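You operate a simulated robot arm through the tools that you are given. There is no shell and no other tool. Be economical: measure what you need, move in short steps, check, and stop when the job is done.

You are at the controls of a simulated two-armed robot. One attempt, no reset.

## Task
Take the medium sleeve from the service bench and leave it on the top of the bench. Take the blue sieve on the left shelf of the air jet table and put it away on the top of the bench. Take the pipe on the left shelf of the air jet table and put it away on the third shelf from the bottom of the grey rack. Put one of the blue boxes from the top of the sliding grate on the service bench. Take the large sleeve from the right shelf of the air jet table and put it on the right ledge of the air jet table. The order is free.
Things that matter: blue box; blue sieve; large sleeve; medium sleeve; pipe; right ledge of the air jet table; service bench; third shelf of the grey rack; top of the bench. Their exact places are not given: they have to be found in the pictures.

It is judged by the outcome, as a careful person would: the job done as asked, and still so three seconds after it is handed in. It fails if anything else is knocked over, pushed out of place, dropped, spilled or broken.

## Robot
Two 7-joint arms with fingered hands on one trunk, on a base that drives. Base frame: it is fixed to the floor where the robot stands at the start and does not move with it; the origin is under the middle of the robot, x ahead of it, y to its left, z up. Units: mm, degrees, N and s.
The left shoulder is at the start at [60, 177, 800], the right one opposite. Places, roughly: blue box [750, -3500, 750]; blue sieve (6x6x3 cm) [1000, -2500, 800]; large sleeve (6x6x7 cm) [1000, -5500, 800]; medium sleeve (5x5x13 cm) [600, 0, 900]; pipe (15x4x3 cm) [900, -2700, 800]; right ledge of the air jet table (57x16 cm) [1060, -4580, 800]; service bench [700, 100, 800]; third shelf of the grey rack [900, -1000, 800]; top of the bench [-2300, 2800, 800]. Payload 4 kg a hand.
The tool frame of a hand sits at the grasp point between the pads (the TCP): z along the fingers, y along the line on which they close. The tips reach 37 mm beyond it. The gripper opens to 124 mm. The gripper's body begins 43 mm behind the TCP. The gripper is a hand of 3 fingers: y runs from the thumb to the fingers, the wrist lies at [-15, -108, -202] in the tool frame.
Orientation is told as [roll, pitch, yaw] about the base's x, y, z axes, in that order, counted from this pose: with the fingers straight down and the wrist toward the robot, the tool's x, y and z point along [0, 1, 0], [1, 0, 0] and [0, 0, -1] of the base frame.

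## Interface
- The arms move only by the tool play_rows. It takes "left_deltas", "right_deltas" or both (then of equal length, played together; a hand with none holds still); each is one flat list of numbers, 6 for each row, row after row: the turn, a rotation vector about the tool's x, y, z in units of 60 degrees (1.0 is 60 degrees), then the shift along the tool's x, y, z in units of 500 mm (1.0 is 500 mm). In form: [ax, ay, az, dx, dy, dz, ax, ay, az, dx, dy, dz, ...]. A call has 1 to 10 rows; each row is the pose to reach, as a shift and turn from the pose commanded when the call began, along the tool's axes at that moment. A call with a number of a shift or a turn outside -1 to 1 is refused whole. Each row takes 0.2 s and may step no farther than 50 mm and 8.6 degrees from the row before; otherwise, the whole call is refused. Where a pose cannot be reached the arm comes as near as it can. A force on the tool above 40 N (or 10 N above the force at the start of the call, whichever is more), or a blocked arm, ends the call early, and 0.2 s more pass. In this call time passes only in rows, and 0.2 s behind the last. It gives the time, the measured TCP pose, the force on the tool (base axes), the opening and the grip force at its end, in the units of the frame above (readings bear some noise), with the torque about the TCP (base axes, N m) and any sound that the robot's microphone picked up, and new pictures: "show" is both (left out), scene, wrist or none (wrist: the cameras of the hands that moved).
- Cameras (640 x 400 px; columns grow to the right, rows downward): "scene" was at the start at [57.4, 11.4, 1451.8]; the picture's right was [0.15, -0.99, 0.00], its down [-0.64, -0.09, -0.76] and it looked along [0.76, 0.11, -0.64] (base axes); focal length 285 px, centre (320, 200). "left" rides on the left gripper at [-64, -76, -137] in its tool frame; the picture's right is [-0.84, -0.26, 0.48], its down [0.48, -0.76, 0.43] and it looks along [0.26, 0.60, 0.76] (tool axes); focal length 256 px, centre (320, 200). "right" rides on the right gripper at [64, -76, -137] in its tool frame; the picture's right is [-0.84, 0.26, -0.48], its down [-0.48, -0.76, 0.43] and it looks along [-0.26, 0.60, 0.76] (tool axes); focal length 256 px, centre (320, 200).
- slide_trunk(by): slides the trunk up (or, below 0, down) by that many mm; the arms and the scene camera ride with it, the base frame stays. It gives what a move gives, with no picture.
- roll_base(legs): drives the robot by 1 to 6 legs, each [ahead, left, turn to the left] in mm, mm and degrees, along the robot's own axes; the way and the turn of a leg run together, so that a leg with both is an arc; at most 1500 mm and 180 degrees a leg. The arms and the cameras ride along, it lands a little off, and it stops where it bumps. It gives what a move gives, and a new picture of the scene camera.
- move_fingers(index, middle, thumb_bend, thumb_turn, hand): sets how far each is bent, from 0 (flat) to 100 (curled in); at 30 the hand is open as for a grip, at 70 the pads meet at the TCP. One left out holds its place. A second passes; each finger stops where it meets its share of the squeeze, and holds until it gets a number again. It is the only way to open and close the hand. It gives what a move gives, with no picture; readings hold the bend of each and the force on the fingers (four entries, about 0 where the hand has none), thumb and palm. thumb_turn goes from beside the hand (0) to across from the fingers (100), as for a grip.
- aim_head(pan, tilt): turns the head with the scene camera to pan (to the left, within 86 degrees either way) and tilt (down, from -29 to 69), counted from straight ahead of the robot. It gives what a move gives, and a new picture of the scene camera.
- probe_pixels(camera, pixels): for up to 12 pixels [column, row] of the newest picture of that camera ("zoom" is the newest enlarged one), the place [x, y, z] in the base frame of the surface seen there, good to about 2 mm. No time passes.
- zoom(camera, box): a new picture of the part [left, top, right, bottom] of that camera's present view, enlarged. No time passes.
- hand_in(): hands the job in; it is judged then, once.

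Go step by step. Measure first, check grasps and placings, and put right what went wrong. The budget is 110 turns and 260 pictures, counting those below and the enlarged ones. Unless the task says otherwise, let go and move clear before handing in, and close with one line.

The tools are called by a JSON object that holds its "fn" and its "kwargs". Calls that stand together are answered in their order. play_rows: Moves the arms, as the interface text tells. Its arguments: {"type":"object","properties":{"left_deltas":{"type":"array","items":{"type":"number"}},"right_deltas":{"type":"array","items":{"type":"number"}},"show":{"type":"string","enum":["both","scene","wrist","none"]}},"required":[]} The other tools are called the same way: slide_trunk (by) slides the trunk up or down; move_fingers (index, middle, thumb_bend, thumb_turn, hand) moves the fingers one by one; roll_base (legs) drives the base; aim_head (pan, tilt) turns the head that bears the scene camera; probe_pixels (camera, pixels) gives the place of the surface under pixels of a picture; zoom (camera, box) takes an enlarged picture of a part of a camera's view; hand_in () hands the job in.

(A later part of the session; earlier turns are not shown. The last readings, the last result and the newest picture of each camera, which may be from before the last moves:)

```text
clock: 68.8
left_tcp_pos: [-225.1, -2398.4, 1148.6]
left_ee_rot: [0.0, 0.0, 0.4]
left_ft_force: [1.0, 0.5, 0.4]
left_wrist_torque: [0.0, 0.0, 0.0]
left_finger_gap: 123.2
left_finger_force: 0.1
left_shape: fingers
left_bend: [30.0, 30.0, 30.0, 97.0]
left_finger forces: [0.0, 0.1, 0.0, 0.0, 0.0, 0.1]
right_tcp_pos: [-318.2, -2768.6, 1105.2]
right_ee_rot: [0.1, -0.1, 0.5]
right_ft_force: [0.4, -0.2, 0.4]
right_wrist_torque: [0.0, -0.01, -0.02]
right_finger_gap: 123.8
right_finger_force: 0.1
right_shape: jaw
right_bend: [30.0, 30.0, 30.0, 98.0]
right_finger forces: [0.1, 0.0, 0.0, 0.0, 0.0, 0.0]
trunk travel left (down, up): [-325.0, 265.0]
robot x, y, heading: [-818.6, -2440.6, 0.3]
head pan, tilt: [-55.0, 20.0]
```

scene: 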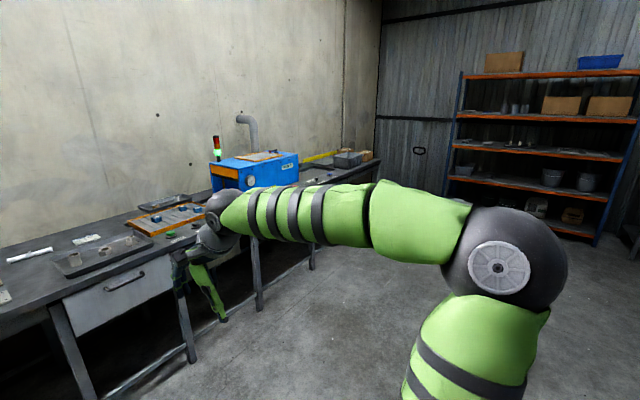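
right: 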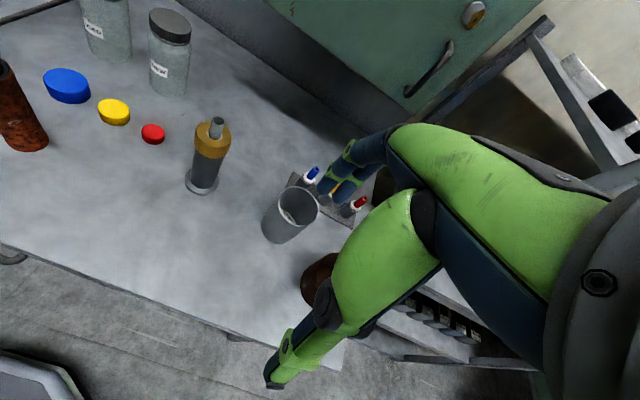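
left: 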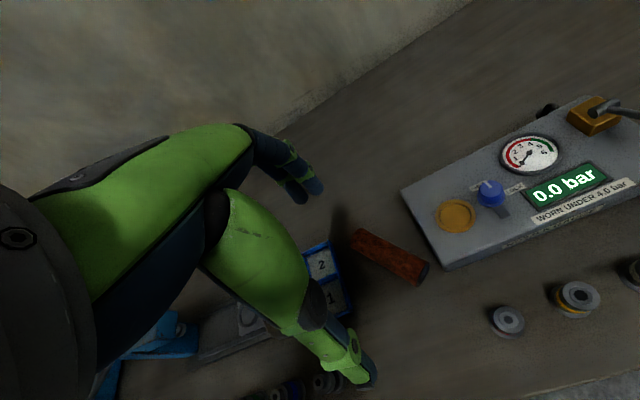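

The left end of the table holds something blue at (330,203) and a white bar at (358,208), and the orange-framed grate is to the right. I'll drive closer and look.

{"fn": "aim_head", "kwargs": {"pan": -10, "tilt": 35}}

{"fn": "probe_pixels", "kwargs": {"camera": "scene", "pixels": [[380, 165], [420, 190], [370, 210], [420, 215], [320, 170], [300, 330]]}}

{"fn": "roll_base", "kwargs": {"legs": [[650, -200, 0]]}}

```text
clock: 69.9
left_tcp_pos: [-224.5, -2398.9, 1147.1]
left_ee_rot: [0.0, 0.0, 0.3]
left_ft_force: [-0.6, 0.7, -0.3]
left_wrist_torque: [0.02, -0.01, 0.0]
left_finger_gap: 123.1
left_finger_force: 0.1
left_shape: fingers
left_bend: [30.0, 30.0, 30.0, 97.0]
left_finger forces: [0.0, 0.0, 0.0, 0.0, 0.0, 0.0]
right_tcp_pos: [-317.3, -2769.4, 1105.1]
right_ee_rot: [0.0, 0.1, 0.6]
right_ft_force: [0.0, 0.2, -0.7]
right_wrist_torque: [0.01, -0.01, 0.0]
right_finger_gap: 123.8
right_finger_force: 0.2
right_shape: jaw
right_bend: [30.0, 30.0, 30.0, 98.0]
right_finger forces: [0.0, 0.1, 0.1, 0.0, 0.1, 0.0]
trunk travel left (down, up): [-325.0, 265.0]
robot x, y, heading: [-820.7, -2444.9, 0.5]
head pan, tilt: [-10.0, 35.0]
```

scene: 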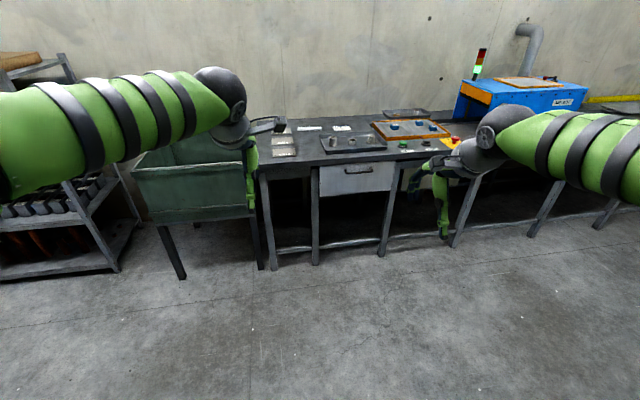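

```text
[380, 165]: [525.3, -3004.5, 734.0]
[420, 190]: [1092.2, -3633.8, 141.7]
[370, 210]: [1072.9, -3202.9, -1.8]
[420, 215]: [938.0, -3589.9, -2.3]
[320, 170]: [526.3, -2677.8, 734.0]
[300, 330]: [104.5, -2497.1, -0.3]
```

```text
clock: 73.7
left_tcp_pos: [434.7, -2603.2, 1147.3]
left_ee_rot: [0.0, 0.0, -0.1]
left_ft_force: [-1.1, -0.1, -0.3]
left_wrist_torque: [0.03, -0.02, 0.0]
left_finger_gap: 123.3
left_finger_force: 0.0
left_shape: fingers
left_bend: [30.0, 30.0, 30.0, 97.0]
left_finger forces: [0.0, 0.1, 0.0, 0.0, 0.1, 0.0]
right_tcp_pos: [339.4, -2972.3, 1105.7]
right_ee_rot: [0.0, 0.0, -0.1]
right_ft_force: [-0.4, -0.7, -0.3]
right_wrist_torque: [0.0, 0.0, 0.0]
right_finger_gap: 123.5
right_finger_force: 0.1
right_shape: jaw
right_bend: [30.0, 30.0, 30.0, 98.0]
right_finger forces: [0.0, 0.0, 0.1, 0.0, 0.0, 0.1]
trunk travel left (down, up): [-325.0, 265.0]
robot x, y, heading: [-160.2, -2642.5, -0.1]
head pan, tilt: [-10.0, 35.0]
```

scene: 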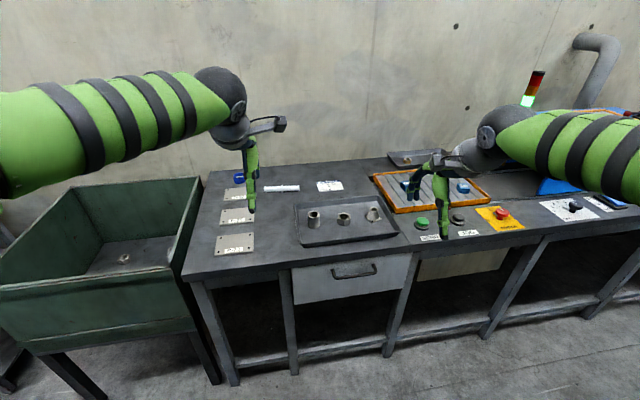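

{"fn": "zoom", "kwargs": {"camera": "scene", "box": [200, 150, 360, 260]}}

{"fn": "probe_pixels", "kwargs": {"camera": "scene", "pixels": [[237, 174], [240, 181], [263, 189], [281, 188], [298, 188], [282, 191], [280, 200], [330, 186], [313, 217], [230, 262], [410, 187], [462, 186]]}}

```text
3.64 times, centred on (280, 205) of scene
```

zoom: 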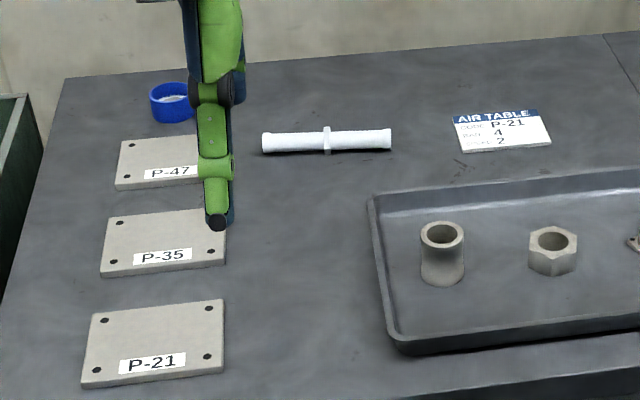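

```text
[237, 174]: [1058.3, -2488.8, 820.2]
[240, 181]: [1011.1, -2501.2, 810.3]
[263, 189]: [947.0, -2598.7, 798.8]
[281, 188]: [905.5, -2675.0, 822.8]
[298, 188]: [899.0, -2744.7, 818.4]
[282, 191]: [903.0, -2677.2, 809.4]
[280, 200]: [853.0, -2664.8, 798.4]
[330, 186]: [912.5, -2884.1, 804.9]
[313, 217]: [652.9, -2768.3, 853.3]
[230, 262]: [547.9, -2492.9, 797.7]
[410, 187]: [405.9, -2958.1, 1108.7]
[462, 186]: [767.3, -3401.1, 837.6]
```

The sieve is the blue ring near (1045, -2490) and the pipe lies along y at x 905, centred near y -2677, on a top at z 798. I'll drive in so the right hand can take the pipe and the left the sieve.

{"fn": "roll_base", "kwargs": {"legs": [[255, 45, 0]]}}

{"fn": "aim_head", "kwargs": {"pan": 0, "tilt": 40}}

{"fn": "zoom", "kwargs": {"camera": "left", "box": [0, 0, 640, 400]}}

```text
clock: 75.6
left_tcp_pos: [692.7, -2560.7, 1147.6]
left_ee_rot: [0.1, 0.1, -0.3]
left_ft_force: [0.4, -0.7, 0.6]
left_wrist_torque: [0.04, 0.02, 0.02]
left_finger_gap: 123.3
left_finger_force: 0.1
left_shape: fingers
left_bend: [30.0, 30.0, 30.0, 97.0]
left_finger forces: [0.0, 0.1, 0.0, 0.1, 0.1, 0.0]
right_tcp_pos: [595.6, -2929.0, 1104.0]
right_ee_rot: [0.0, 0.0, -0.2]
right_ft_force: [0.2, 0.3, 0.1]
right_wrist_torque: [-0.01, 0.0, 0.01]
right_finger_gap: 123.6
right_finger_force: 0.0
right_shape: jaw
right_bend: [30.0, 30.0, 30.0, 98.0]
right_finger forces: [0.1, 0.1, 0.0, 0.1, 0.0, 0.1]
trunk travel left (down, up): [-325.0, 265.0]
robot x, y, heading: [94.6, -2596.7, -0.4]
head pan, tilt: [-10.0, 35.0]
```

scene: 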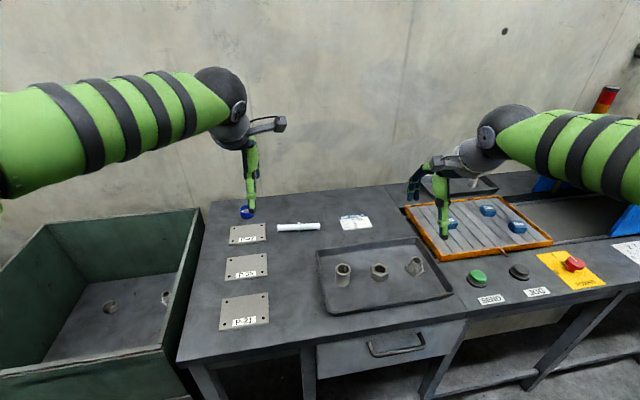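

```text
clock: 76.3
left_tcp_pos: [691.5, -2561.3, 1147.9]
left_ee_rot: [0.0, 0.0, -0.2]
left_ft_force: [-0.7, 0.4, 0.1]
left_wrist_torque: [0.01, -0.02, -0.01]
left_finger_gap: 123.5
left_finger_force: 0.1
left_shape: fingers
left_bend: [30.0, 30.0, 30.0, 97.0]
left_finger forces: [0.0, 0.0, 0.1, 0.1, 0.1, 0.0]
right_tcp_pos: [595.1, -2931.2, 1103.8]
right_ee_rot: [0.0, 0.0, -0.1]
right_ft_force: [0.2, -0.5, -0.1]
right_wrist_torque: [-0.02, -0.01, -0.04]
right_finger_gap: 123.9
right_finger_force: 0.1
right_shape: jaw
right_bend: [30.0, 30.0, 30.0, 98.0]
right_finger forces: [0.0, 0.0, 0.0, 0.0, 0.0, 0.0]
trunk travel left (down, up): [-325.0, 265.0]
robot x, y, heading: [95.0, -2597.5, -0.3]
head pan, tilt: [0.0, 40.0]
```

scene: 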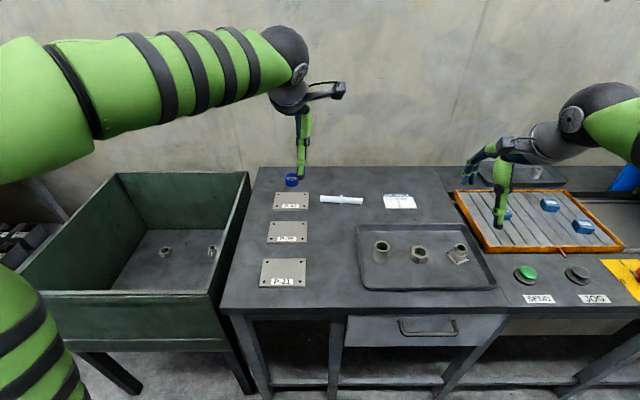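

```text
1.00 times, centred on (320, 200) of left
```

zoom: 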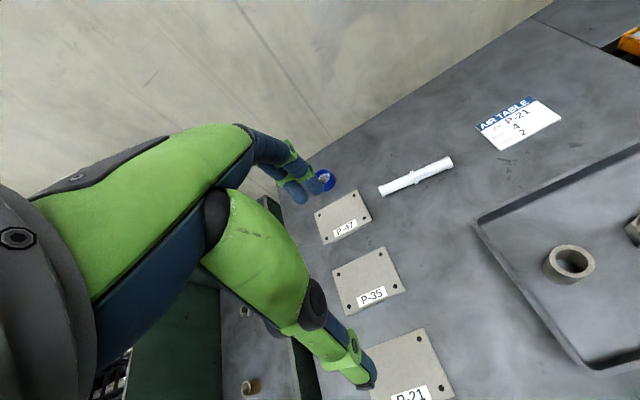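

{"fn": "zoom", "kwargs": {"camera": "scene", "box": [270, 160, 390, 235]}}

{"fn": "probe_pixels", "kwargs": {"camera": "zoom", "pixels": [[85, 102], [115, 76], [145, 98], [115, 118], [115, 95], [280, 205], [330, 210], [375, 213], [420, 215], [478, 220], [375, 195], [375, 225]]}}

{"fn": "probe_pixels", "kwargs": {"camera": "left", "pixels": [[316, 178], [325, 170], [334, 176], [327, 186], [385, 190], [412, 178], [418, 175], [450, 163], [400, 182], [436, 169]]}}

```text
5.33 times, centred on (330, 198) of scene
```

zoom: 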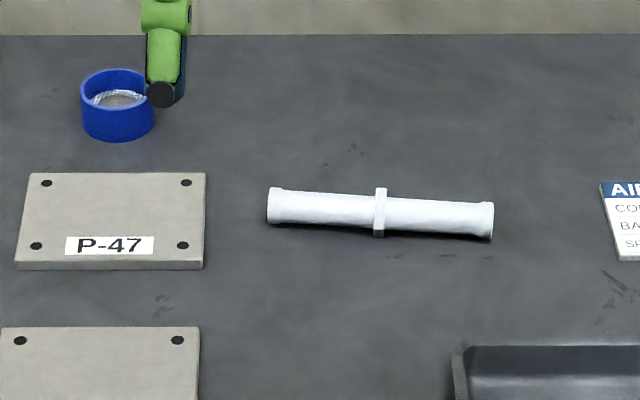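

```text
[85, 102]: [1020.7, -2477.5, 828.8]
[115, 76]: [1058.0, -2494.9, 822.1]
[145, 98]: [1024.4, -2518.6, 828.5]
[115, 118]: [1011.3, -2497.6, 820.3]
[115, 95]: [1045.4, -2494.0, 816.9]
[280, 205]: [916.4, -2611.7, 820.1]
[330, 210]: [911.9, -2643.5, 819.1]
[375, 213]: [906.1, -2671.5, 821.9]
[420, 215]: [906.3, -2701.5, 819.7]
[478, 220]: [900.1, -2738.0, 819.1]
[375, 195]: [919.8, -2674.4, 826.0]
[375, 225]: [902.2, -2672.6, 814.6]
```

```text
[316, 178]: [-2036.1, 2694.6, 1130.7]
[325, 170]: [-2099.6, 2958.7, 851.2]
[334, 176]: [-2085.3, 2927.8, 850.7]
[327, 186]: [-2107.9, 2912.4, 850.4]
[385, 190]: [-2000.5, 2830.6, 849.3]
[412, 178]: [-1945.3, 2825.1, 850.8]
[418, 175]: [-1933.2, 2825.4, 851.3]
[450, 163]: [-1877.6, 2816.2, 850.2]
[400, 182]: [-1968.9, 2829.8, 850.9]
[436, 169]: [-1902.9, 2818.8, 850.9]
```

Pipe centre is about (910, -2675), lying 6° off the y axis; the sieve is centred near (1035, -2497) with its top at 829. I'll bring the right hand over the pipe while the left hand moves aside.

{"fn": "play_rows", "kwargs": {"right_deltas": [0, 0, 0.01, 0.056, 0.07, 0, 0, 0, 0.02, 0.112, 0.14, 0, 0, 0, 0.04, 0.169, 0.21, 0, 0, 0, 0.06, 0.225, 0.28, 0, 0, 0, 0.08, 0.282, 0.35, 0, 0, 0, 0.1, 0.338, 0.42, 0, 0, 0, 0.107, 0.395, 0.49, 0, 0, 0, 0.107, 0.451, 0.56, 0, 0, 0, 0.107, 0.508, 0.63, 0, 0, 0, 0.107, 0.508, 0.63, 0.08], "left_deltas": [0, 0, 0, 0.06, 0, 0, 0, 0, 0, 0.12, 0, 0, 0, 0, 0, 0.18, 0, 0, 0, 0, 0, 0.24, 0, 0, 0, 0, 0, 0.28, 0, 0, 0, 0, 0, 0.28, 0, 0, 0, 0, 0, 0.28, 0, 0, 0, 0, 0, 0.28, 0, 0, 0, 0, 0, 0.28, 0, 0, 0, 0, 0, 0.28, 0, 0]}}

```text
clock: 78.5
left_tcp_pos: [691.7, -2422.1, 1147.9]
left_ee_rot: [0.0, -0.1, -0.2]
left_ft_force: [0.5, -0.2, -0.5]
left_wrist_torque: [0.01, -0.03, 0.0]
left_finger_gap: 123.1
left_finger_force: 0.1
left_shape: fingers
left_bend: [30.0, 30.0, 30.0, 98.0]
left_finger forces: [0.1, 0.0, 0.1, 0.0, 0.0, 0.0]
right_tcp_pos: [914.1, -2678.2, 1062.8]
right_ee_rot: [0.1, 0.0, -6.6]
right_ft_force: [1.4, -0.9, -0.1]
right_wrist_torque: [0.02, -0.01, 0.01]
right_finger_gap: 123.8
right_finger_force: 0.1
right_shape: jaw
right_bend: [30.0, 30.0, 30.0, 98.0]
right_finger forces: [0.1, 0.0, 0.1, 0.0, 0.0, 0.1]
trunk travel left (down, up): [-325.0, 265.0]
robot x, y, heading: [96.2, -2596.3, -0.4]
head pan, tilt: [0.0, 40.0]
```

scene: 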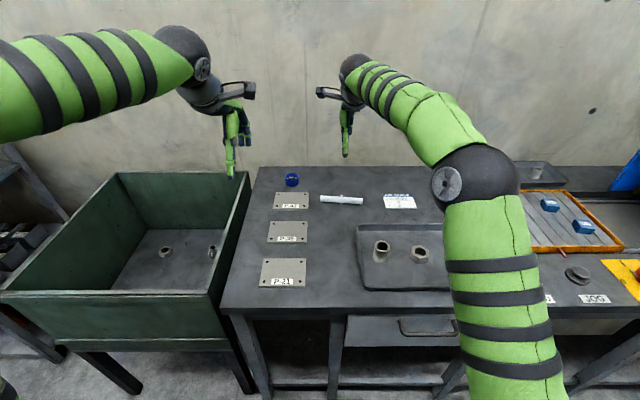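
right: 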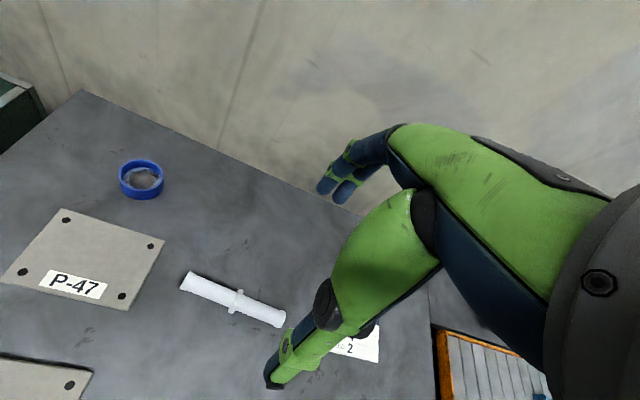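
left: 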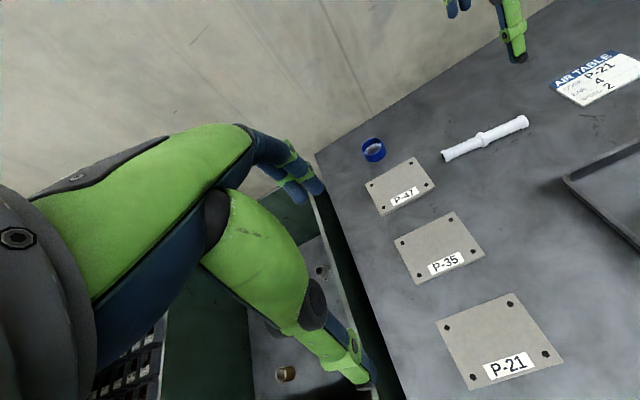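

The wrist views now show the pipe and sieve clearly, so I'll refine both positions.

{"fn": "probe_pixels", "kwargs": {"camera": "right", "pixels": [[190, 280], [210, 291], [234, 302], [262, 315], [280, 323], [210, 285], [140, 160], [121, 180], [162, 178], [141, 196], [141, 178]]}}

{"fn": "play_rows", "kwargs": {"right_deltas": [0, 0, 0, 0, 0, 0.08, 0, 0, 0, 0, 0, 0.16, 0, 0, 0, 0, 0, 0.24, 0, 0, 0, 0, 0, 0.32, 0, 0, 0, 0, 0, 0.38], "show": "wrist"}}

```text
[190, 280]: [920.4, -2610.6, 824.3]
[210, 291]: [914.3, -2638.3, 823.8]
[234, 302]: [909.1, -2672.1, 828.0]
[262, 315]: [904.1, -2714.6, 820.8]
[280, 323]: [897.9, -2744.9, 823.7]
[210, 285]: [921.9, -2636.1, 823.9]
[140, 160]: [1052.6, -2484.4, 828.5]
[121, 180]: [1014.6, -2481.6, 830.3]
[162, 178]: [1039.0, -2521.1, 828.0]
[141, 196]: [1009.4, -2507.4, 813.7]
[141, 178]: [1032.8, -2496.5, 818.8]
```

```text
clock: 79.7
left_tcp_pos: [691.6, -2420.4, 1147.8]
left_ee_rot: [0.1, 0.0, -0.3]
left_ft_force: [0.7, -0.2, 0.2]
left_wrist_torque: [-0.01, 0.03, 0.02]
left_finger_gap: 123.3
left_finger_force: 0.0
left_shape: fingers
left_bend: [30.0, 30.0, 30.0, 98.0]
left_finger forces: [0.1, 0.0, 0.0, 0.0, 0.0, 0.0]
right_tcp_pos: [911.5, -2678.3, 875.1]
right_ee_rot: [0.0, 0.0, -6.7]
right_ft_force: [-0.2, -0.4, -0.5]
right_wrist_torque: [0.02, -0.03, 0.0]
right_finger_gap: 123.9
right_finger_force: 0.0
right_shape: jaw
right_bend: [30.0, 30.0, 30.0, 98.0]
right_finger forces: [0.1, 0.1, 0.0, 0.1, 0.1, 0.0]
trunk travel left (down, up): [-325.0, 265.0]
robot x, y, heading: [99.9, -2596.9, -0.2]
head pan, tilt: [0.0, 40.0]
```

right: 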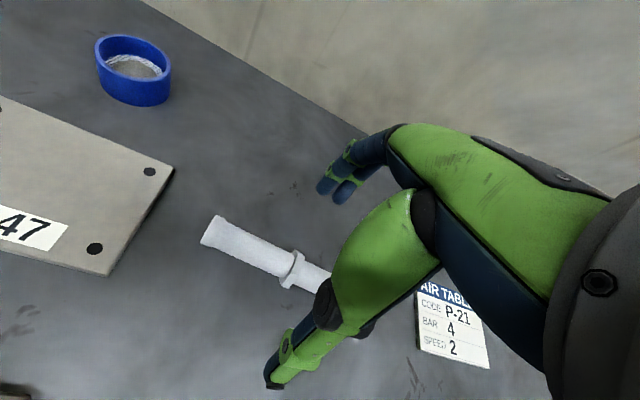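

I'll descend to about z 838 and close on the pipe.

{"fn": "play_rows", "kwargs": {"right_deltas": [0, 0, 0, 0, 0, 0.04, 0, 0, 0, 0, 0, 0.074], "show": "none"}}

{"fn": "move_fingers", "kwargs": {"hand": "right", "index": 70, "middle": 70, "thumb_bend": 70}}

{"fn": "zoom", "kwargs": {"camera": "right", "box": [160, 150, 480, 400]}}

```text
clock: 80.3
left_tcp_pos: [690.9, -2421.9, 1148.4]
left_ee_rot: [-0.1, 0.0, -0.4]
left_ft_force: [-0.9, 0.0, 0.0]
left_wrist_torque: [0.0, 0.01, -0.04]
left_finger_gap: 123.1
left_finger_force: 0.1
left_shape: fingers
left_bend: [30.0, 30.0, 30.0, 98.0]
left_finger forces: [0.1, 0.1, 0.0, 0.1, 0.0, 0.1]
right_tcp_pos: [909.5, -2676.5, 838.2]
right_ee_rot: [0.0, -0.1, -6.6]
right_ft_force: [0.1, -0.7, 1.0]
right_wrist_torque: [-0.01, -0.05, -0.02]
right_finger_gap: 123.4
right_finger_force: 0.1
right_shape: jaw
right_bend: [30.0, 30.0, 30.0, 98.0]
right_finger forces: [0.1, 1.0, 0.0, 0.0, 0.0, 0.0]
trunk travel left (down, up): [-325.0, 265.0]
robot x, y, heading: [93.0, -2596.7, -0.2]
head pan, tilt: [0.0, 40.0]
```

```text
clock: 81.3
left_tcp_pos: [689.7, -2421.6, 1147.7]
left_ee_rot: [0.1, 0.0, -0.3]
left_ft_force: [-0.4, -1.2, 0.7]
left_wrist_torque: [-0.03, 0.0, -0.02]
left_finger_gap: 123.1
left_finger_force: 0.0
left_shape: fingers
left_bend: [30.0, 30.0, 30.0, 98.0]
left_finger forces: [0.0, 0.1, 0.0, 0.1, 0.0, 0.0]
right_tcp_pos: [909.9, -2675.7, 841.2]
right_ee_rot: [0.2, -0.4, -6.7]
right_ft_force: [8.5, -0.9, 23.5]
right_wrist_torque: [-0.06, -0.82, 0.02]
right_finger_gap: 20.3
right_finger_force: 30.5
right_shape: fingers
right_bend: [63.0, 65.0, 66.0, 96.0]
right_finger forces: [21.5, 18.1, 0.1, 0.0, 21.9, 0.1]
trunk travel left (down, up): [-325.0, 265.0]
robot x, y, heading: [98.0, -2596.4, -0.1]
head pan, tilt: [0.0, 40.0]
```

```text
1.60 times, centred on (320, 275) of right
```

zoom: 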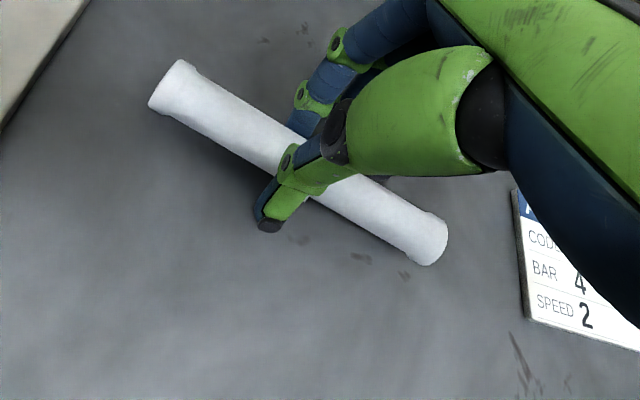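

The pipe is gripped (gap 20, about 20 N on each finger). I'll lift it and draw back to leave room for the left hand.

{"fn": "play_rows", "kwargs": {"right_deltas": [0, 0, 0, 0, 0, -0.04, 0, 0, 0, 0, 0, -0.12, 0, 0, 0, 0, 0, -0.2, 0, 0, 0, 0, 0, -0.28, 0, 0, 0, 0, 0, -0.36, 0, 0, 0, 0, 0, -0.44, 0, 0, 0, -0.06, -0.06, -0.5, 0, 0, 0, -0.12, -0.12, -0.5, 0, 0, 0, -0.18, -0.18, -0.5, 0, 0, 0, -0.24, -0.24, -0.5]}}

```text
refused: row 7 steps farther than a row can; nothing moved
```

{"fn": "play_rows", "kwargs": {"right_deltas": [0, 0, 0, 0, 0, -0.04, 0, 0, 0, 0, 0, -0.12, 0, 0, 0, 0, 0, -0.2, 0, 0, 0, 0, 0, -0.28, 0, 0, 0, 0, 0, -0.36, 0, 0, 0, 0, 0, -0.44, 0, 0, 0, -0.06, -0.06, -0.46, 0, 0, 0, -0.12, -0.12, -0.48, 0, 0, 0, -0.18, -0.18, -0.5, 0, 0, 0, -0.24, -0.24, -0.5]}}

```text
clock: 83.5
left_tcp_pos: [690.9, -2420.8, 1147.1]
left_ee_rot: [0.0, 0.0, -0.3]
left_ft_force: [0.1, 0.5, -0.8]
left_wrist_torque: [0.02, -0.01, 0.01]
left_finger_gap: 123.2
left_finger_force: 0.1
left_shape: fingers
left_bend: [30.0, 30.0, 30.0, 98.0]
left_finger forces: [0.0, 0.0, 0.0, 0.1, 0.1, 0.0]
right_tcp_pos: [777.1, -2784.3, 1087.6]
right_ee_rot: [0.0, 0.1, -6.6]
right_ft_force: [1.0, 0.1, -1.2]
right_wrist_torque: [0.0, -0.03, -0.01]
right_finger_gap: 20.3
right_finger_force: 18.0
right_shape: fingers
right_bend: [64.0, 65.0, 66.0, 96.0]
right_finger forces: [8.2, 7.4, 0.1, 0.1, 20.8, 0.0]
trunk travel left (down, up): [-325.0, 265.0]
robot x, y, heading: [98.7, -2597.8, -0.3]
head pan, tilt: [0.0, 40.0]
```

scene: 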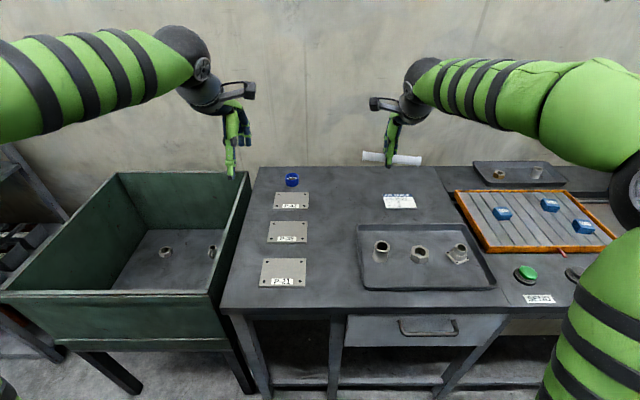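
right: 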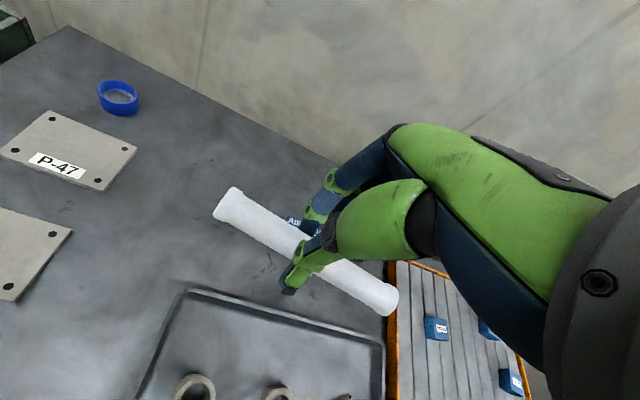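

The pipe is held. Now I'll send the left hand over the sieve at (1033, -2498).

{"fn": "play_rows", "kwargs": {"left_deltas": [0, 0, 0, -0.019, 0.085, 0, 0, 0, 0, -0.038, 0.17, 0, 0, 0, 0, -0.057, 0.256, 0, 0, 0, 0, -0.076, 0.342, 0, 0, 0, 0, -0.096, 0.427, 0, 0, 0, 0, -0.115, 0.513, 0, 0, 0, 0, -0.134, 0.6, 0, 0, 0, 0, -0.154, 0.684, 0, 0, 0, 0, -0.154, 0.684, 0.08, 0, 0, 0, -0.154, 0.684, 0.17]}}

```text
clock: 85.7
left_tcp_pos: [973.2, -2483.5, 1052.0]
left_ee_rot: [0.0, 0.1, -0.3]
left_ft_force: [-1.4, -0.6, -0.2]
left_wrist_torque: [-0.02, -0.02, 0.02]
left_finger_gap: 123.6
left_finger_force: 0.0
left_shape: fingers
left_bend: [30.0, 30.0, 30.0, 98.0]
left_finger forces: [0.1, 0.0, 0.0, 0.0, 0.0, 0.0]
left hand out of reach, approached as far as the arm can: row 6, 7, 8, 9, 10
right_tcp_pos: [777.8, -2784.2, 1088.2]
right_ee_rot: [0.0, 0.0, -6.7]
right_ft_force: [0.4, 0.6, -1.1]
right_wrist_torque: [0.0, 0.01, 0.0]
right_finger_gap: 20.2
right_finger_force: 18.0
right_shape: fingers
right_bend: [64.0, 65.0, 66.0, 96.0]
right_finger forces: [8.2, 7.3, 0.0, 0.0, 20.7, 0.0]
trunk travel left (down, up): [-325.0, 265.0]
robot x, y, heading: [96.1, -2596.8, -0.7]
head pan, tilt: [0.0, 40.0]
```

scene: 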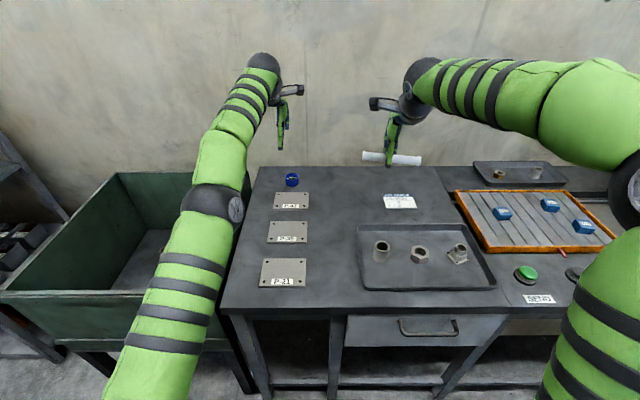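
left: 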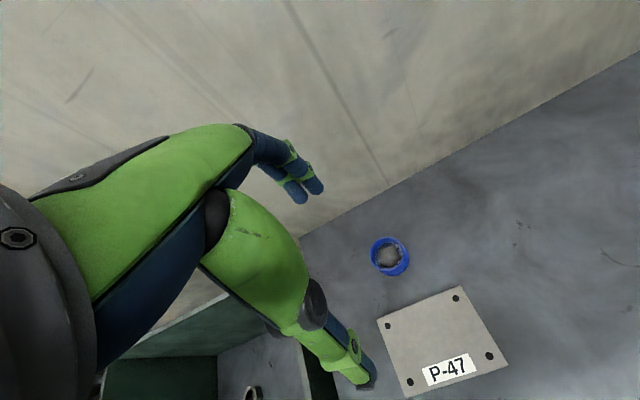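

The left hand stops short at x 973. I'll drive 60 mm nearer and measure the sieve from the wrist camera.

{"fn": "roll_base", "kwargs": {"legs": [[60, 0, 0]]}}

{"fn": "zoom", "kwargs": {"camera": "left", "box": [300, 180, 500, 330]}}

```text
clock: 86.7
left_tcp_pos: [1033.4, -2481.8, 1050.4]
left_ee_rot: [0.0, 0.1, 0.0]
left_ft_force: [-0.2, -0.8, -0.1]
left_wrist_torque: [-0.01, 0.0, 0.02]
left_finger_gap: 123.8
left_finger_force: 0.1
left_shape: fingers
left_bend: [30.0, 30.0, 30.0, 98.0]
left_finger forces: [0.0, 0.0, 0.0, 0.0, 0.0, 0.0]
right_tcp_pos: [841.0, -2783.1, 1086.0]
right_ee_rot: [0.0, 0.1, -6.6]
right_ft_force: [0.5, -0.4, -2.5]
right_wrist_torque: [0.02, 0.06, -0.01]
right_finger_gap: 20.3
right_finger_force: 17.8
right_shape: fingers
right_bend: [64.0, 65.0, 66.0, 96.0]
right_finger forces: [8.2, 7.4, 0.1, 0.0, 20.6, 0.0]
trunk travel left (down, up): [-325.0, 265.0]
robot x, y, heading: [156.1, -2597.4, -0.1]
head pan, tilt: [0.0, 40.0]
```

scene: 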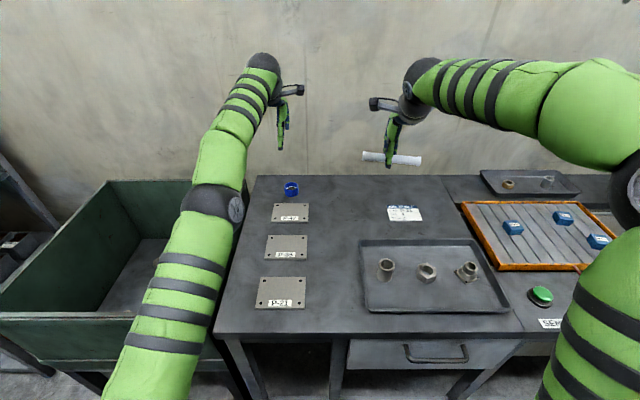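

```text
2.67 times, centred on (400, 255) of left
```

zoom: 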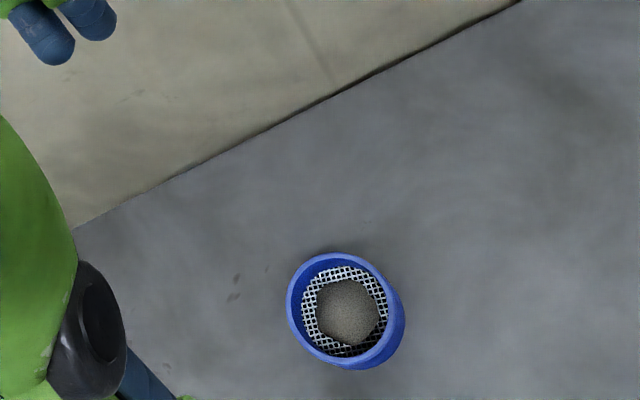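

The sieve has a pile of grit in it, so it must stay level. I'll measure the rim exactly.

{"fn": "probe_pixels", "kwargs": {"camera": "zoom", "pixels": [[291, 300], [330, 257], [365, 268], [390, 305], [383, 345], [350, 361], [305, 340], [348, 312], [90, 215], [220, 150]]}}

```text
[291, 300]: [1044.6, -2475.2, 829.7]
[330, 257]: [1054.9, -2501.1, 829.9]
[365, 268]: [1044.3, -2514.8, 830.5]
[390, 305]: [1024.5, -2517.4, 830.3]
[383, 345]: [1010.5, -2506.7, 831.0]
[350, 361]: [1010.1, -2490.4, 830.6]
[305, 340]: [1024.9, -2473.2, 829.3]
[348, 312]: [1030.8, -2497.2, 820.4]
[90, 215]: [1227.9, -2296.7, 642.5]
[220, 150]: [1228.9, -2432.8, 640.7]
```

The sieve is centred at (1032, -2496), radius 25. The last rows were out of reach, so I'll make a small downward test move to see where the commanded pose is now.

{"fn": "play_rows", "kwargs": {"left_deltas": [0, 0, 0, 0, 0, 0.06], "show": "none"}}

```text
clock: 87.1
left_tcp_pos: [1033.4, -2480.3, 1020.6]
left_ee_rot: [-0.1, 0.1, -0.1]
left_ft_force: [-0.2, -0.1, -0.3]
left_wrist_torque: [0.02, 0.0, 0.0]
left_finger_gap: 123.7
left_finger_force: 0.1
left_shape: fingers
left_bend: [30.0, 30.0, 30.0, 98.0]
left_finger forces: [0.0, 0.1, 0.1, 0.0, 0.0, 0.1]
right_tcp_pos: [840.2, -2782.8, 1087.9]
right_ee_rot: [0.1, 0.1, -6.5]
right_ft_force: [-0.3, 0.2, -1.0]
right_wrist_torque: [-0.03, 0.0, 0.0]
right_finger_gap: 20.2
right_finger_force: 18.1
right_shape: fingers
right_bend: [64.0, 65.0, 66.0, 96.0]
right_finger forces: [8.2, 7.3, 0.1, 0.1, 20.7, 0.0]
trunk travel left (down, up): [-325.0, 265.0]
robot x, y, heading: [157.8, -2596.8, -0.1]
head pan, tilt: [0.0, 40.0]
```

The command follows the reached pose. I'll shift 15 mm sideways and descend to just above the sieve.

{"fn": "play_rows", "kwargs": {"left_deltas": [0, 0, 0, -0.03, -0.002, 0.06, 0, 0, 0, -0.031, -0.002, 0.14, 0, 0, 0, -0.031, -0.002, 0.22, 0, 0, 0, -0.031, -0.002, 0.27], "show": "wrist"}}

```text
clock: 88.1
left_tcp_pos: [1029.9, -2497.1, 885.6]
left_ee_rot: [0.0, 0.1, -0.3]
left_ft_force: [0.0, 0.2, 0.0]
left_wrist_torque: [-0.01, 0.03, -0.02]
left_finger_gap: 123.5
left_finger_force: 0.1
left_shape: fingers
left_bend: [30.0, 30.0, 30.0, 98.0]
left_finger forces: [0.0, 0.1, 0.1, 0.0, 0.0, 0.0]
right_tcp_pos: [840.5, -2783.5, 1086.1]
right_ee_rot: [0.0, 0.1, -6.6]
right_ft_force: [-0.1, 0.5, -1.2]
right_wrist_torque: [-0.05, 0.02, 0.02]
right_finger_gap: 20.4
right_finger_force: 18.6
right_shape: fingers
right_bend: [64.0, 65.0, 66.0, 96.0]
right_finger forces: [8.2, 7.3, 0.1, 0.0, 20.6, 0.0]
trunk travel left (down, up): [-325.0, 265.0]
robot x, y, heading: [158.0, -2597.0, -0.1]
head pan, tilt: [0.0, 40.0]
```

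left: 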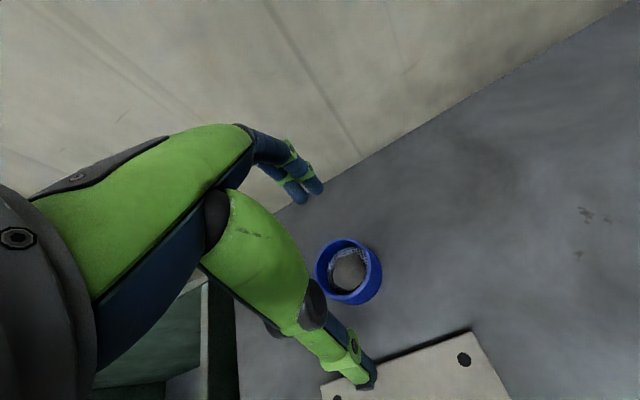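

The thumb tip may come down over plate P-47's edge at (420,350), so I'll measure that before going lower.

{"fn": "probe_pixels", "kwargs": {"camera": "left", "pixels": [[468, 332], [430, 345], [390, 360], [400, 375], [464, 360], [366, 380], [366, 372]]}}

```text
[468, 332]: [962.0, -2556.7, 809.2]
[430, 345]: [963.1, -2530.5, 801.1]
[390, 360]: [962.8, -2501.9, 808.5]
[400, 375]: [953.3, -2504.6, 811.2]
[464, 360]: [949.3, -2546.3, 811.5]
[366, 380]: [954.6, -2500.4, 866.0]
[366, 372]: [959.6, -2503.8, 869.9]
```

At full opening the thumb would land on the plate (edge x 962). I'll partly close first so the thumb goes down between the plate and the sieve, then descend.

{"fn": "move_fingers", "kwargs": {"hand": "left", "index": 40, "middle": 40, "thumb_bend": 44}}

{"fn": "play_rows", "kwargs": {"left_deltas": [0, 0, 0, 0, 0.004, 0.02], "show": "wrist"}}

{"fn": "zoom", "kwargs": {"camera": "left", "box": [240, 180, 480, 400]}}

```text
clock: 89.1
left_tcp_pos: [1030.3, -2498.0, 885.7]
left_ee_rot: [0.0, 0.1, -0.1]
left_ft_force: [0.4, 0.2, 0.2]
left_wrist_torque: [-0.03, -0.01, 0.03]
left_finger_gap: 87.4
left_finger_force: 0.1
left_shape: fingers
left_bend: [40.0, 40.0, 44.0, 98.0]
left_finger forces: [0.0, 0.0, 0.0, 0.1, 0.1, 0.0]
right_tcp_pos: [840.1, -2782.7, 1088.6]
right_ee_rot: [0.0, 0.0, -6.5]
right_ft_force: [-1.0, -0.7, -1.1]
right_wrist_torque: [0.01, 0.01, -0.02]
right_finger_gap: 20.2
right_finger_force: 18.2
right_shape: fingers
right_bend: [64.0, 65.0, 66.0, 96.0]
right_finger forces: [8.1, 7.3, 0.0, 0.0, 20.6, 0.0]
trunk travel left (down, up): [-325.0, 265.0]
robot x, y, heading: [157.6, -2597.7, -0.2]
head pan, tilt: [0.0, 40.0]
```

```text
clock: 89.5
left_tcp_pos: [1031.9, -2497.8, 876.4]
left_ee_rot: [-0.1, 0.1, -0.1]
left_ft_force: [0.7, 0.7, 0.3]
left_wrist_torque: [-0.01, -0.01, -0.03]
left_finger_gap: 87.5
left_finger_force: 0.1
left_shape: fingers
left_bend: [40.0, 40.0, 44.0, 98.0]
left_finger forces: [0.0, 0.0, 0.0, 0.0, 0.0, 0.1]
right_tcp_pos: [840.5, -2782.4, 1088.5]
right_ee_rot: [0.0, 0.0, -6.5]
right_ft_force: [0.0, 1.1, -1.1]
right_wrist_torque: [0.0, 0.02, -0.05]
right_finger_gap: 20.2
right_finger_force: 17.9
right_shape: fingers
right_bend: [64.0, 65.0, 66.0, 96.0]
right_finger forces: [8.3, 7.2, 0.0, 0.0, 20.6, 0.0]
trunk travel left (down, up): [-325.0, 265.0]
robot x, y, heading: [156.5, -2600.3, -0.2]
head pan, tilt: [0.0, 40.0]
```

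left: 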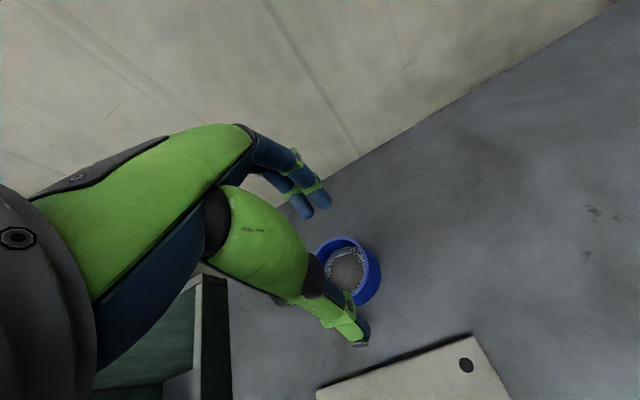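

```text
1.82 times, centred on (360, 290) of left
```

zoom: 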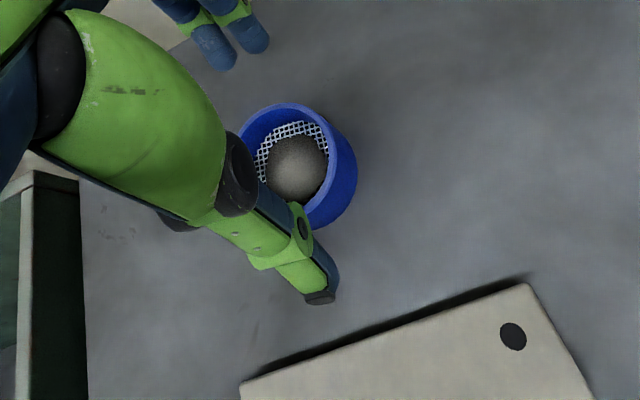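

The thumb now clears the plate. I'll descend, watching the force, then close gently.

{"fn": "play_rows", "kwargs": {"left_deltas": [0, 0, 0, 0, 0, 0.04, 0, 0, 0, 0, 0, 0.068], "show": "none"}}

{"fn": "move_fingers", "kwargs": {"hand": "left", "index": 50, "middle": 50, "thumb_bend": 52}}

{"fn": "zoom", "kwargs": {"camera": "left", "box": [240, 180, 480, 400]}}

```text
clock: 90.1
left_tcp_pos: [1033.3, -2497.3, 843.3]
left_ee_rot: [-0.1, 0.1, -0.1]
left_ft_force: [0.0, 0.5, 0.9]
left_wrist_torque: [0.0, 0.03, -0.03]
left_finger_gap: 87.7
left_finger_force: 0.1
left_shape: fingers
left_bend: [40.0, 40.0, 44.0, 98.0]
left_finger forces: [0.1, 0.0, 0.0, 0.0, 0.0, 0.1]
right_tcp_pos: [840.1, -2783.3, 1087.9]
right_ee_rot: [0.0, 0.0, -6.5]
right_ft_force: [-0.5, -0.7, -0.6]
right_wrist_torque: [0.02, 0.02, 0.01]
right_finger_gap: 20.5
right_finger_force: 18.2
right_shape: fingers
right_bend: [64.0, 65.0, 66.0, 96.0]
right_finger forces: [8.2, 7.3, 0.0, 0.0, 20.7, 0.0]
trunk travel left (down, up): [-325.0, 265.0]
robot x, y, heading: [156.8, -2595.5, -0.3]
head pan, tilt: [0.0, 40.0]
```

```text
clock: 91.1
left_tcp_pos: [1031.9, -2497.4, 843.2]
left_ee_rot: [0.0, 0.1, -0.1]
left_ft_force: [-0.3, 0.0, 0.4]
left_wrist_torque: [0.01, 0.0, -0.04]
left_finger_gap: 59.6
left_finger_force: 0.4
left_shape: fingers
left_bend: [50.0, 50.0, 52.0, 98.0]
left_finger forces: [0.1, 0.0, 0.0, 0.0, 0.2, 0.0]
right_tcp_pos: [840.1, -2782.8, 1088.1]
right_ee_rot: [-0.1, 0.0, -6.5]
right_ft_force: [-0.2, -0.6, 0.0]
right_wrist_torque: [-0.01, 0.02, -0.03]
right_finger_gap: 20.5
right_finger_force: 17.7
right_shape: fingers
right_bend: [64.0, 65.0, 66.0, 96.0]
right_finger forces: [8.2, 7.3, 0.0, 0.0, 20.6, 0.1]
trunk travel left (down, up): [-325.0, 265.0]
robot x, y, heading: [160.0, -2595.3, -0.2]
head pan, tilt: [0.0, 40.0]
```

```text
1.82 times, centred on (360, 290) of left
```

zoom: 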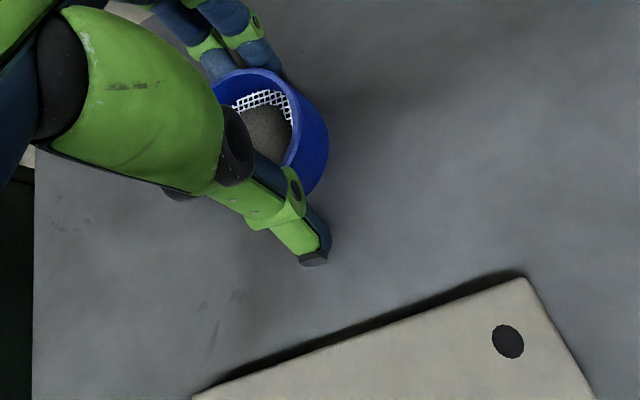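

The fingers are around the ring, about to touch. I'll close to a full grip.

{"fn": "move_fingers", "kwargs": {"hand": "left", "index": 66, "middle": 66, "thumb_bend": 68}}

{"fn": "play_rows", "kwargs": {"left_deltas": [0, 0, 0, 0, 0, -0.02, 0, 0, 0, 0, 0, -0.05, 0, 0, 0, 0, 0, -0.08]}}

{"fn": "zoom", "kwargs": {"camera": "left", "box": [240, 180, 480, 400]}}

```text
clock: 92.1
left_tcp_pos: [1032.6, -2497.6, 845.1]
left_ee_rot: [0.1, -0.1, -0.1]
left_ft_force: [-0.2, 1.1, 12.0]
left_wrist_torque: [0.04, -0.43, -0.01]
left_finger_gap: 50.2
left_finger_force: 25.6
left_shape: fingers
left_bend: [55.0, 54.0, 60.0, 96.0]
left_finger forces: [11.4, 13.7, 0.1, 0.0, 26.7, 0.0]
right_tcp_pos: [839.5, -2782.5, 1087.5]
right_ee_rot: [0.0, 0.0, -6.5]
right_ft_force: [0.8, 0.3, -1.1]
right_wrist_torque: [-0.04, 0.01, 0.02]
right_finger_gap: 20.1
right_finger_force: 18.5
right_shape: fingers
right_bend: [64.0, 65.0, 66.0, 96.0]
right_finger forces: [8.2, 7.2, 0.1, 0.0, 20.6, 0.0]
trunk travel left (down, up): [-325.0, 265.0]
robot x, y, heading: [159.9, -2598.3, -0.1]
head pan, tilt: [0.0, 40.0]
```

```text
clock: 92.9
left_tcp_pos: [1033.7, -2496.9, 883.8]
left_ee_rot: [-0.1, 0.1, -0.2]
left_ft_force: [-0.7, 0.4, -1.3]
left_wrist_torque: [0.01, 0.03, 0.01]
left_finger_gap: 49.7
left_finger_force: 23.3
left_shape: fingers
left_bend: [55.0, 55.0, 60.0, 96.0]
left_finger forces: [11.8, 10.9, 0.0, 0.0, 24.7, 0.0]
right_tcp_pos: [839.7, -2782.8, 1088.2]
right_ee_rot: [0.0, 0.1, -6.5]
right_ft_force: [-0.2, -0.3, -1.5]
right_wrist_torque: [0.02, -0.01, 0.02]
right_finger_gap: 20.2
right_finger_force: 18.4
right_shape: fingers
right_bend: [64.0, 65.0, 66.0, 96.0]
right_finger forces: [8.2, 7.3, 0.1, 0.1, 20.6, 0.1]
trunk travel left (down, up): [-325.0, 265.0]
robot x, y, heading: [158.5, -2595.5, -0.5]
head pan, tilt: [0.0, 40.0]
```

scene: 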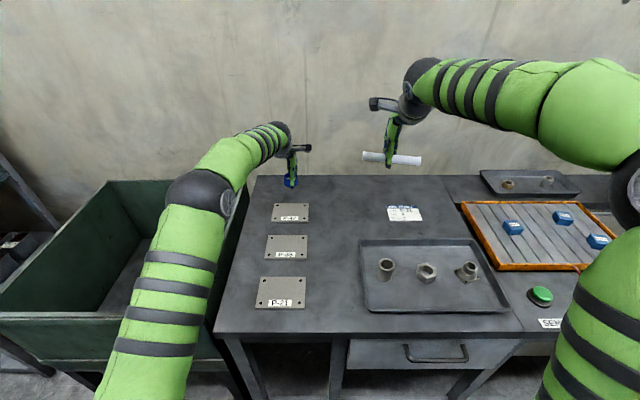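
left: 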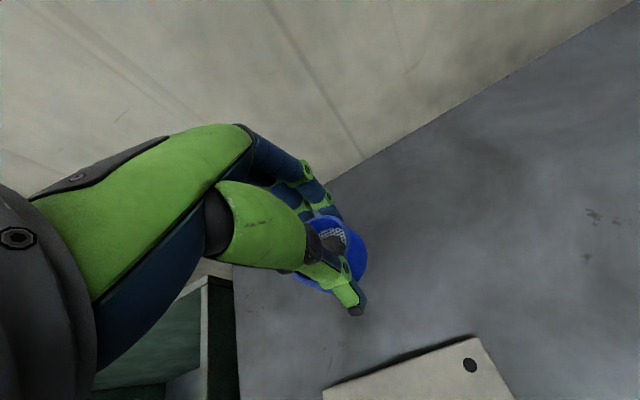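

```text
1.82 times, centred on (360, 290) of left
```

zoom: 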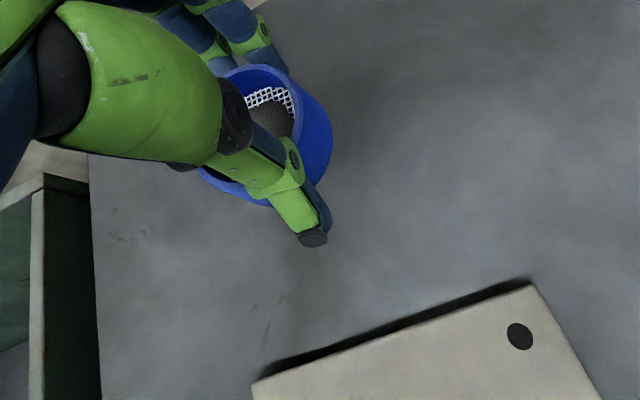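

The sieve is gripped level with its grit inside. I'll lift and draw it back over the table.

{"fn": "play_rows", "kwargs": {"left_deltas": [0, 0, 0, 0, 0, -0.08, 0, 0, 0, 0, 0, -0.16, 0, 0, 0, 0, 0, -0.24, 0, 0, 0, 0.013, -0.08, -0.26, 0, 0, 0, 0.026, -0.16, -0.28, 0, 0, 0, 0.04, -0.24, -0.3, 0, 0, 0, 0.053, -0.32, -0.32, 0, 0, 0, 0.066, -0.4, -0.34, 0, 0, 0, 0.08, -0.48, -0.36, 0, 0, 0, 0.094, -0.56, -0.38], "show": "wrist"}}

{"fn": "roll_base", "kwargs": {"legs": [[-600, 0, 0]]}}

{"fn": "aim_head", "kwargs": {"pan": 55, "tilt": 25}}

```text
clock: 95.1
left_tcp_pos: [755.2, -2446.5, 1075.7]
left_ee_rot: [0.0, 0.1, -0.2]
left_ft_force: [-0.3, 0.6, -1.4]
left_wrist_torque: [0.01, -0.01, 0.01]
left_finger_gap: 49.0
left_finger_force: 23.2
left_shape: fingers
left_bend: [55.0, 55.0, 60.0, 96.0]
left_finger forces: [11.6, 10.9, 0.0, 0.0, 24.5, 0.0]
right_tcp_pos: [840.6, -2782.6, 1087.8]
right_ee_rot: [0.0, 0.1, -6.5]
right_ft_force: [0.3, -0.8, -1.1]
right_wrist_torque: [0.01, 0.0, -0.03]
right_finger_gap: 20.2
right_finger_force: 18.2
right_shape: fingers
right_bend: [64.0, 65.0, 66.0, 96.0]
right_finger forces: [8.1, 7.3, 0.0, 0.0, 20.3, 0.0]
trunk travel left (down, up): [-325.0, 265.0]
robot x, y, heading: [160.4, -2598.6, -0.3]
head pan, tilt: [0.0, 40.0]
```

left: 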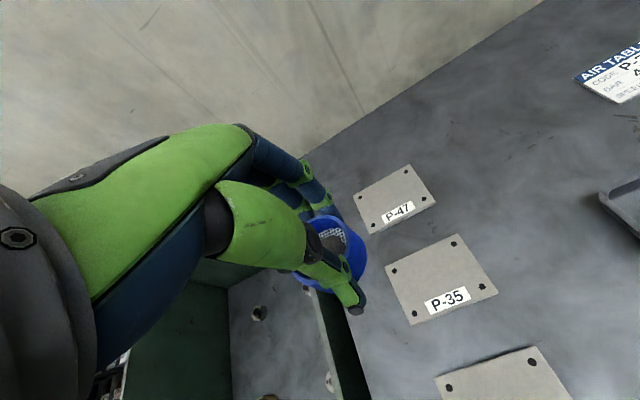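

```text
clock: 98.5
left_tcp_pos: [133.4, -2446.9, 1076.5]
left_ee_rot: [0.0, 0.1, -0.3]
left_ft_force: [0.9, -0.4, -1.5]
left_wrist_torque: [0.01, -0.01, 0.04]
left_finger_gap: 49.2
left_finger_force: 23.7
left_shape: fingers
left_bend: [55.0, 55.0, 60.0, 96.0]
left_finger forces: [11.5, 10.8, 0.0, 0.0, 24.5, 0.1]
right_tcp_pos: [218.8, -2782.4, 1088.6]
right_ee_rot: [0.0, 0.1, -6.7]
right_ft_force: [-0.9, 0.0, -1.6]
right_wrist_torque: [0.0, 0.0, -0.01]
right_finger_gap: 20.3
right_finger_force: 17.7
right_shape: fingers
right_bend: [64.0, 65.0, 66.0, 96.0]
right_finger forces: [8.1, 7.3, 0.0, 0.0, 20.3, 0.1]
trunk travel left (down, up): [-325.0, 265.0]
robot x, y, heading: [-460.3, -2593.4, -0.1]
head pan, tilt: [0.0, 40.0]
```

scene: 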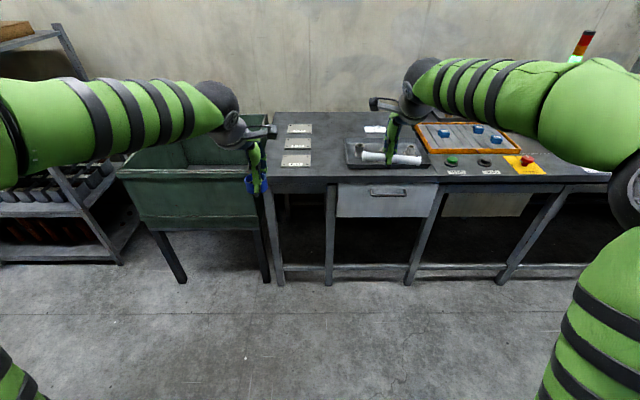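

```text
clock: 99.8
left_tcp_pos: [134.1, -2446.3, 1076.1]
left_ee_rot: [0.0, 0.2, -0.2]
left_ft_force: [-0.9, 0.6, -1.0]
left_wrist_torque: [0.0, 0.02, -0.03]
left_finger_gap: 49.2
left_finger_force: 23.7
left_shape: fingers
left_bend: [55.0, 55.0, 60.0, 96.0]
left_finger forces: [11.6, 10.9, 0.0, 0.1, 24.5, 0.0]
right_tcp_pos: [218.3, -2782.9, 1087.3]
right_ee_rot: [0.0, 0.1, -6.7]
right_ft_force: [1.0, 0.6, -1.1]
right_wrist_torque: [-0.01, 0.0, 0.01]
right_finger_gap: 20.4
right_finger_force: 17.5
right_shape: fingers
right_bend: [64.0, 65.0, 66.0, 96.0]
right_finger forces: [8.1, 7.3, 0.0, 0.0, 20.2, 0.0]
trunk travel left (down, up): [-325.0, 265.0]
robot x, y, heading: [-465.3, -2596.8, -0.2]
head pan, tilt: [55.0, 25.0]
```

scene: 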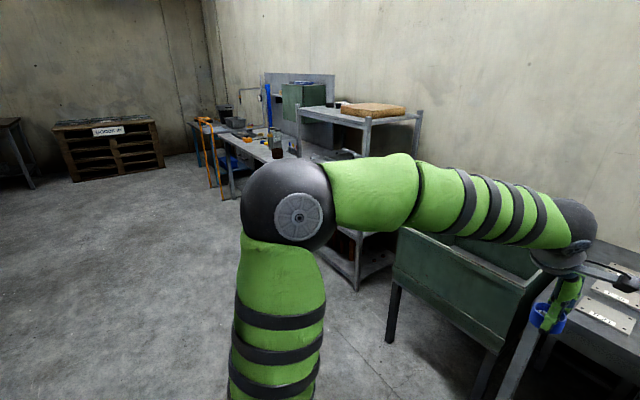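

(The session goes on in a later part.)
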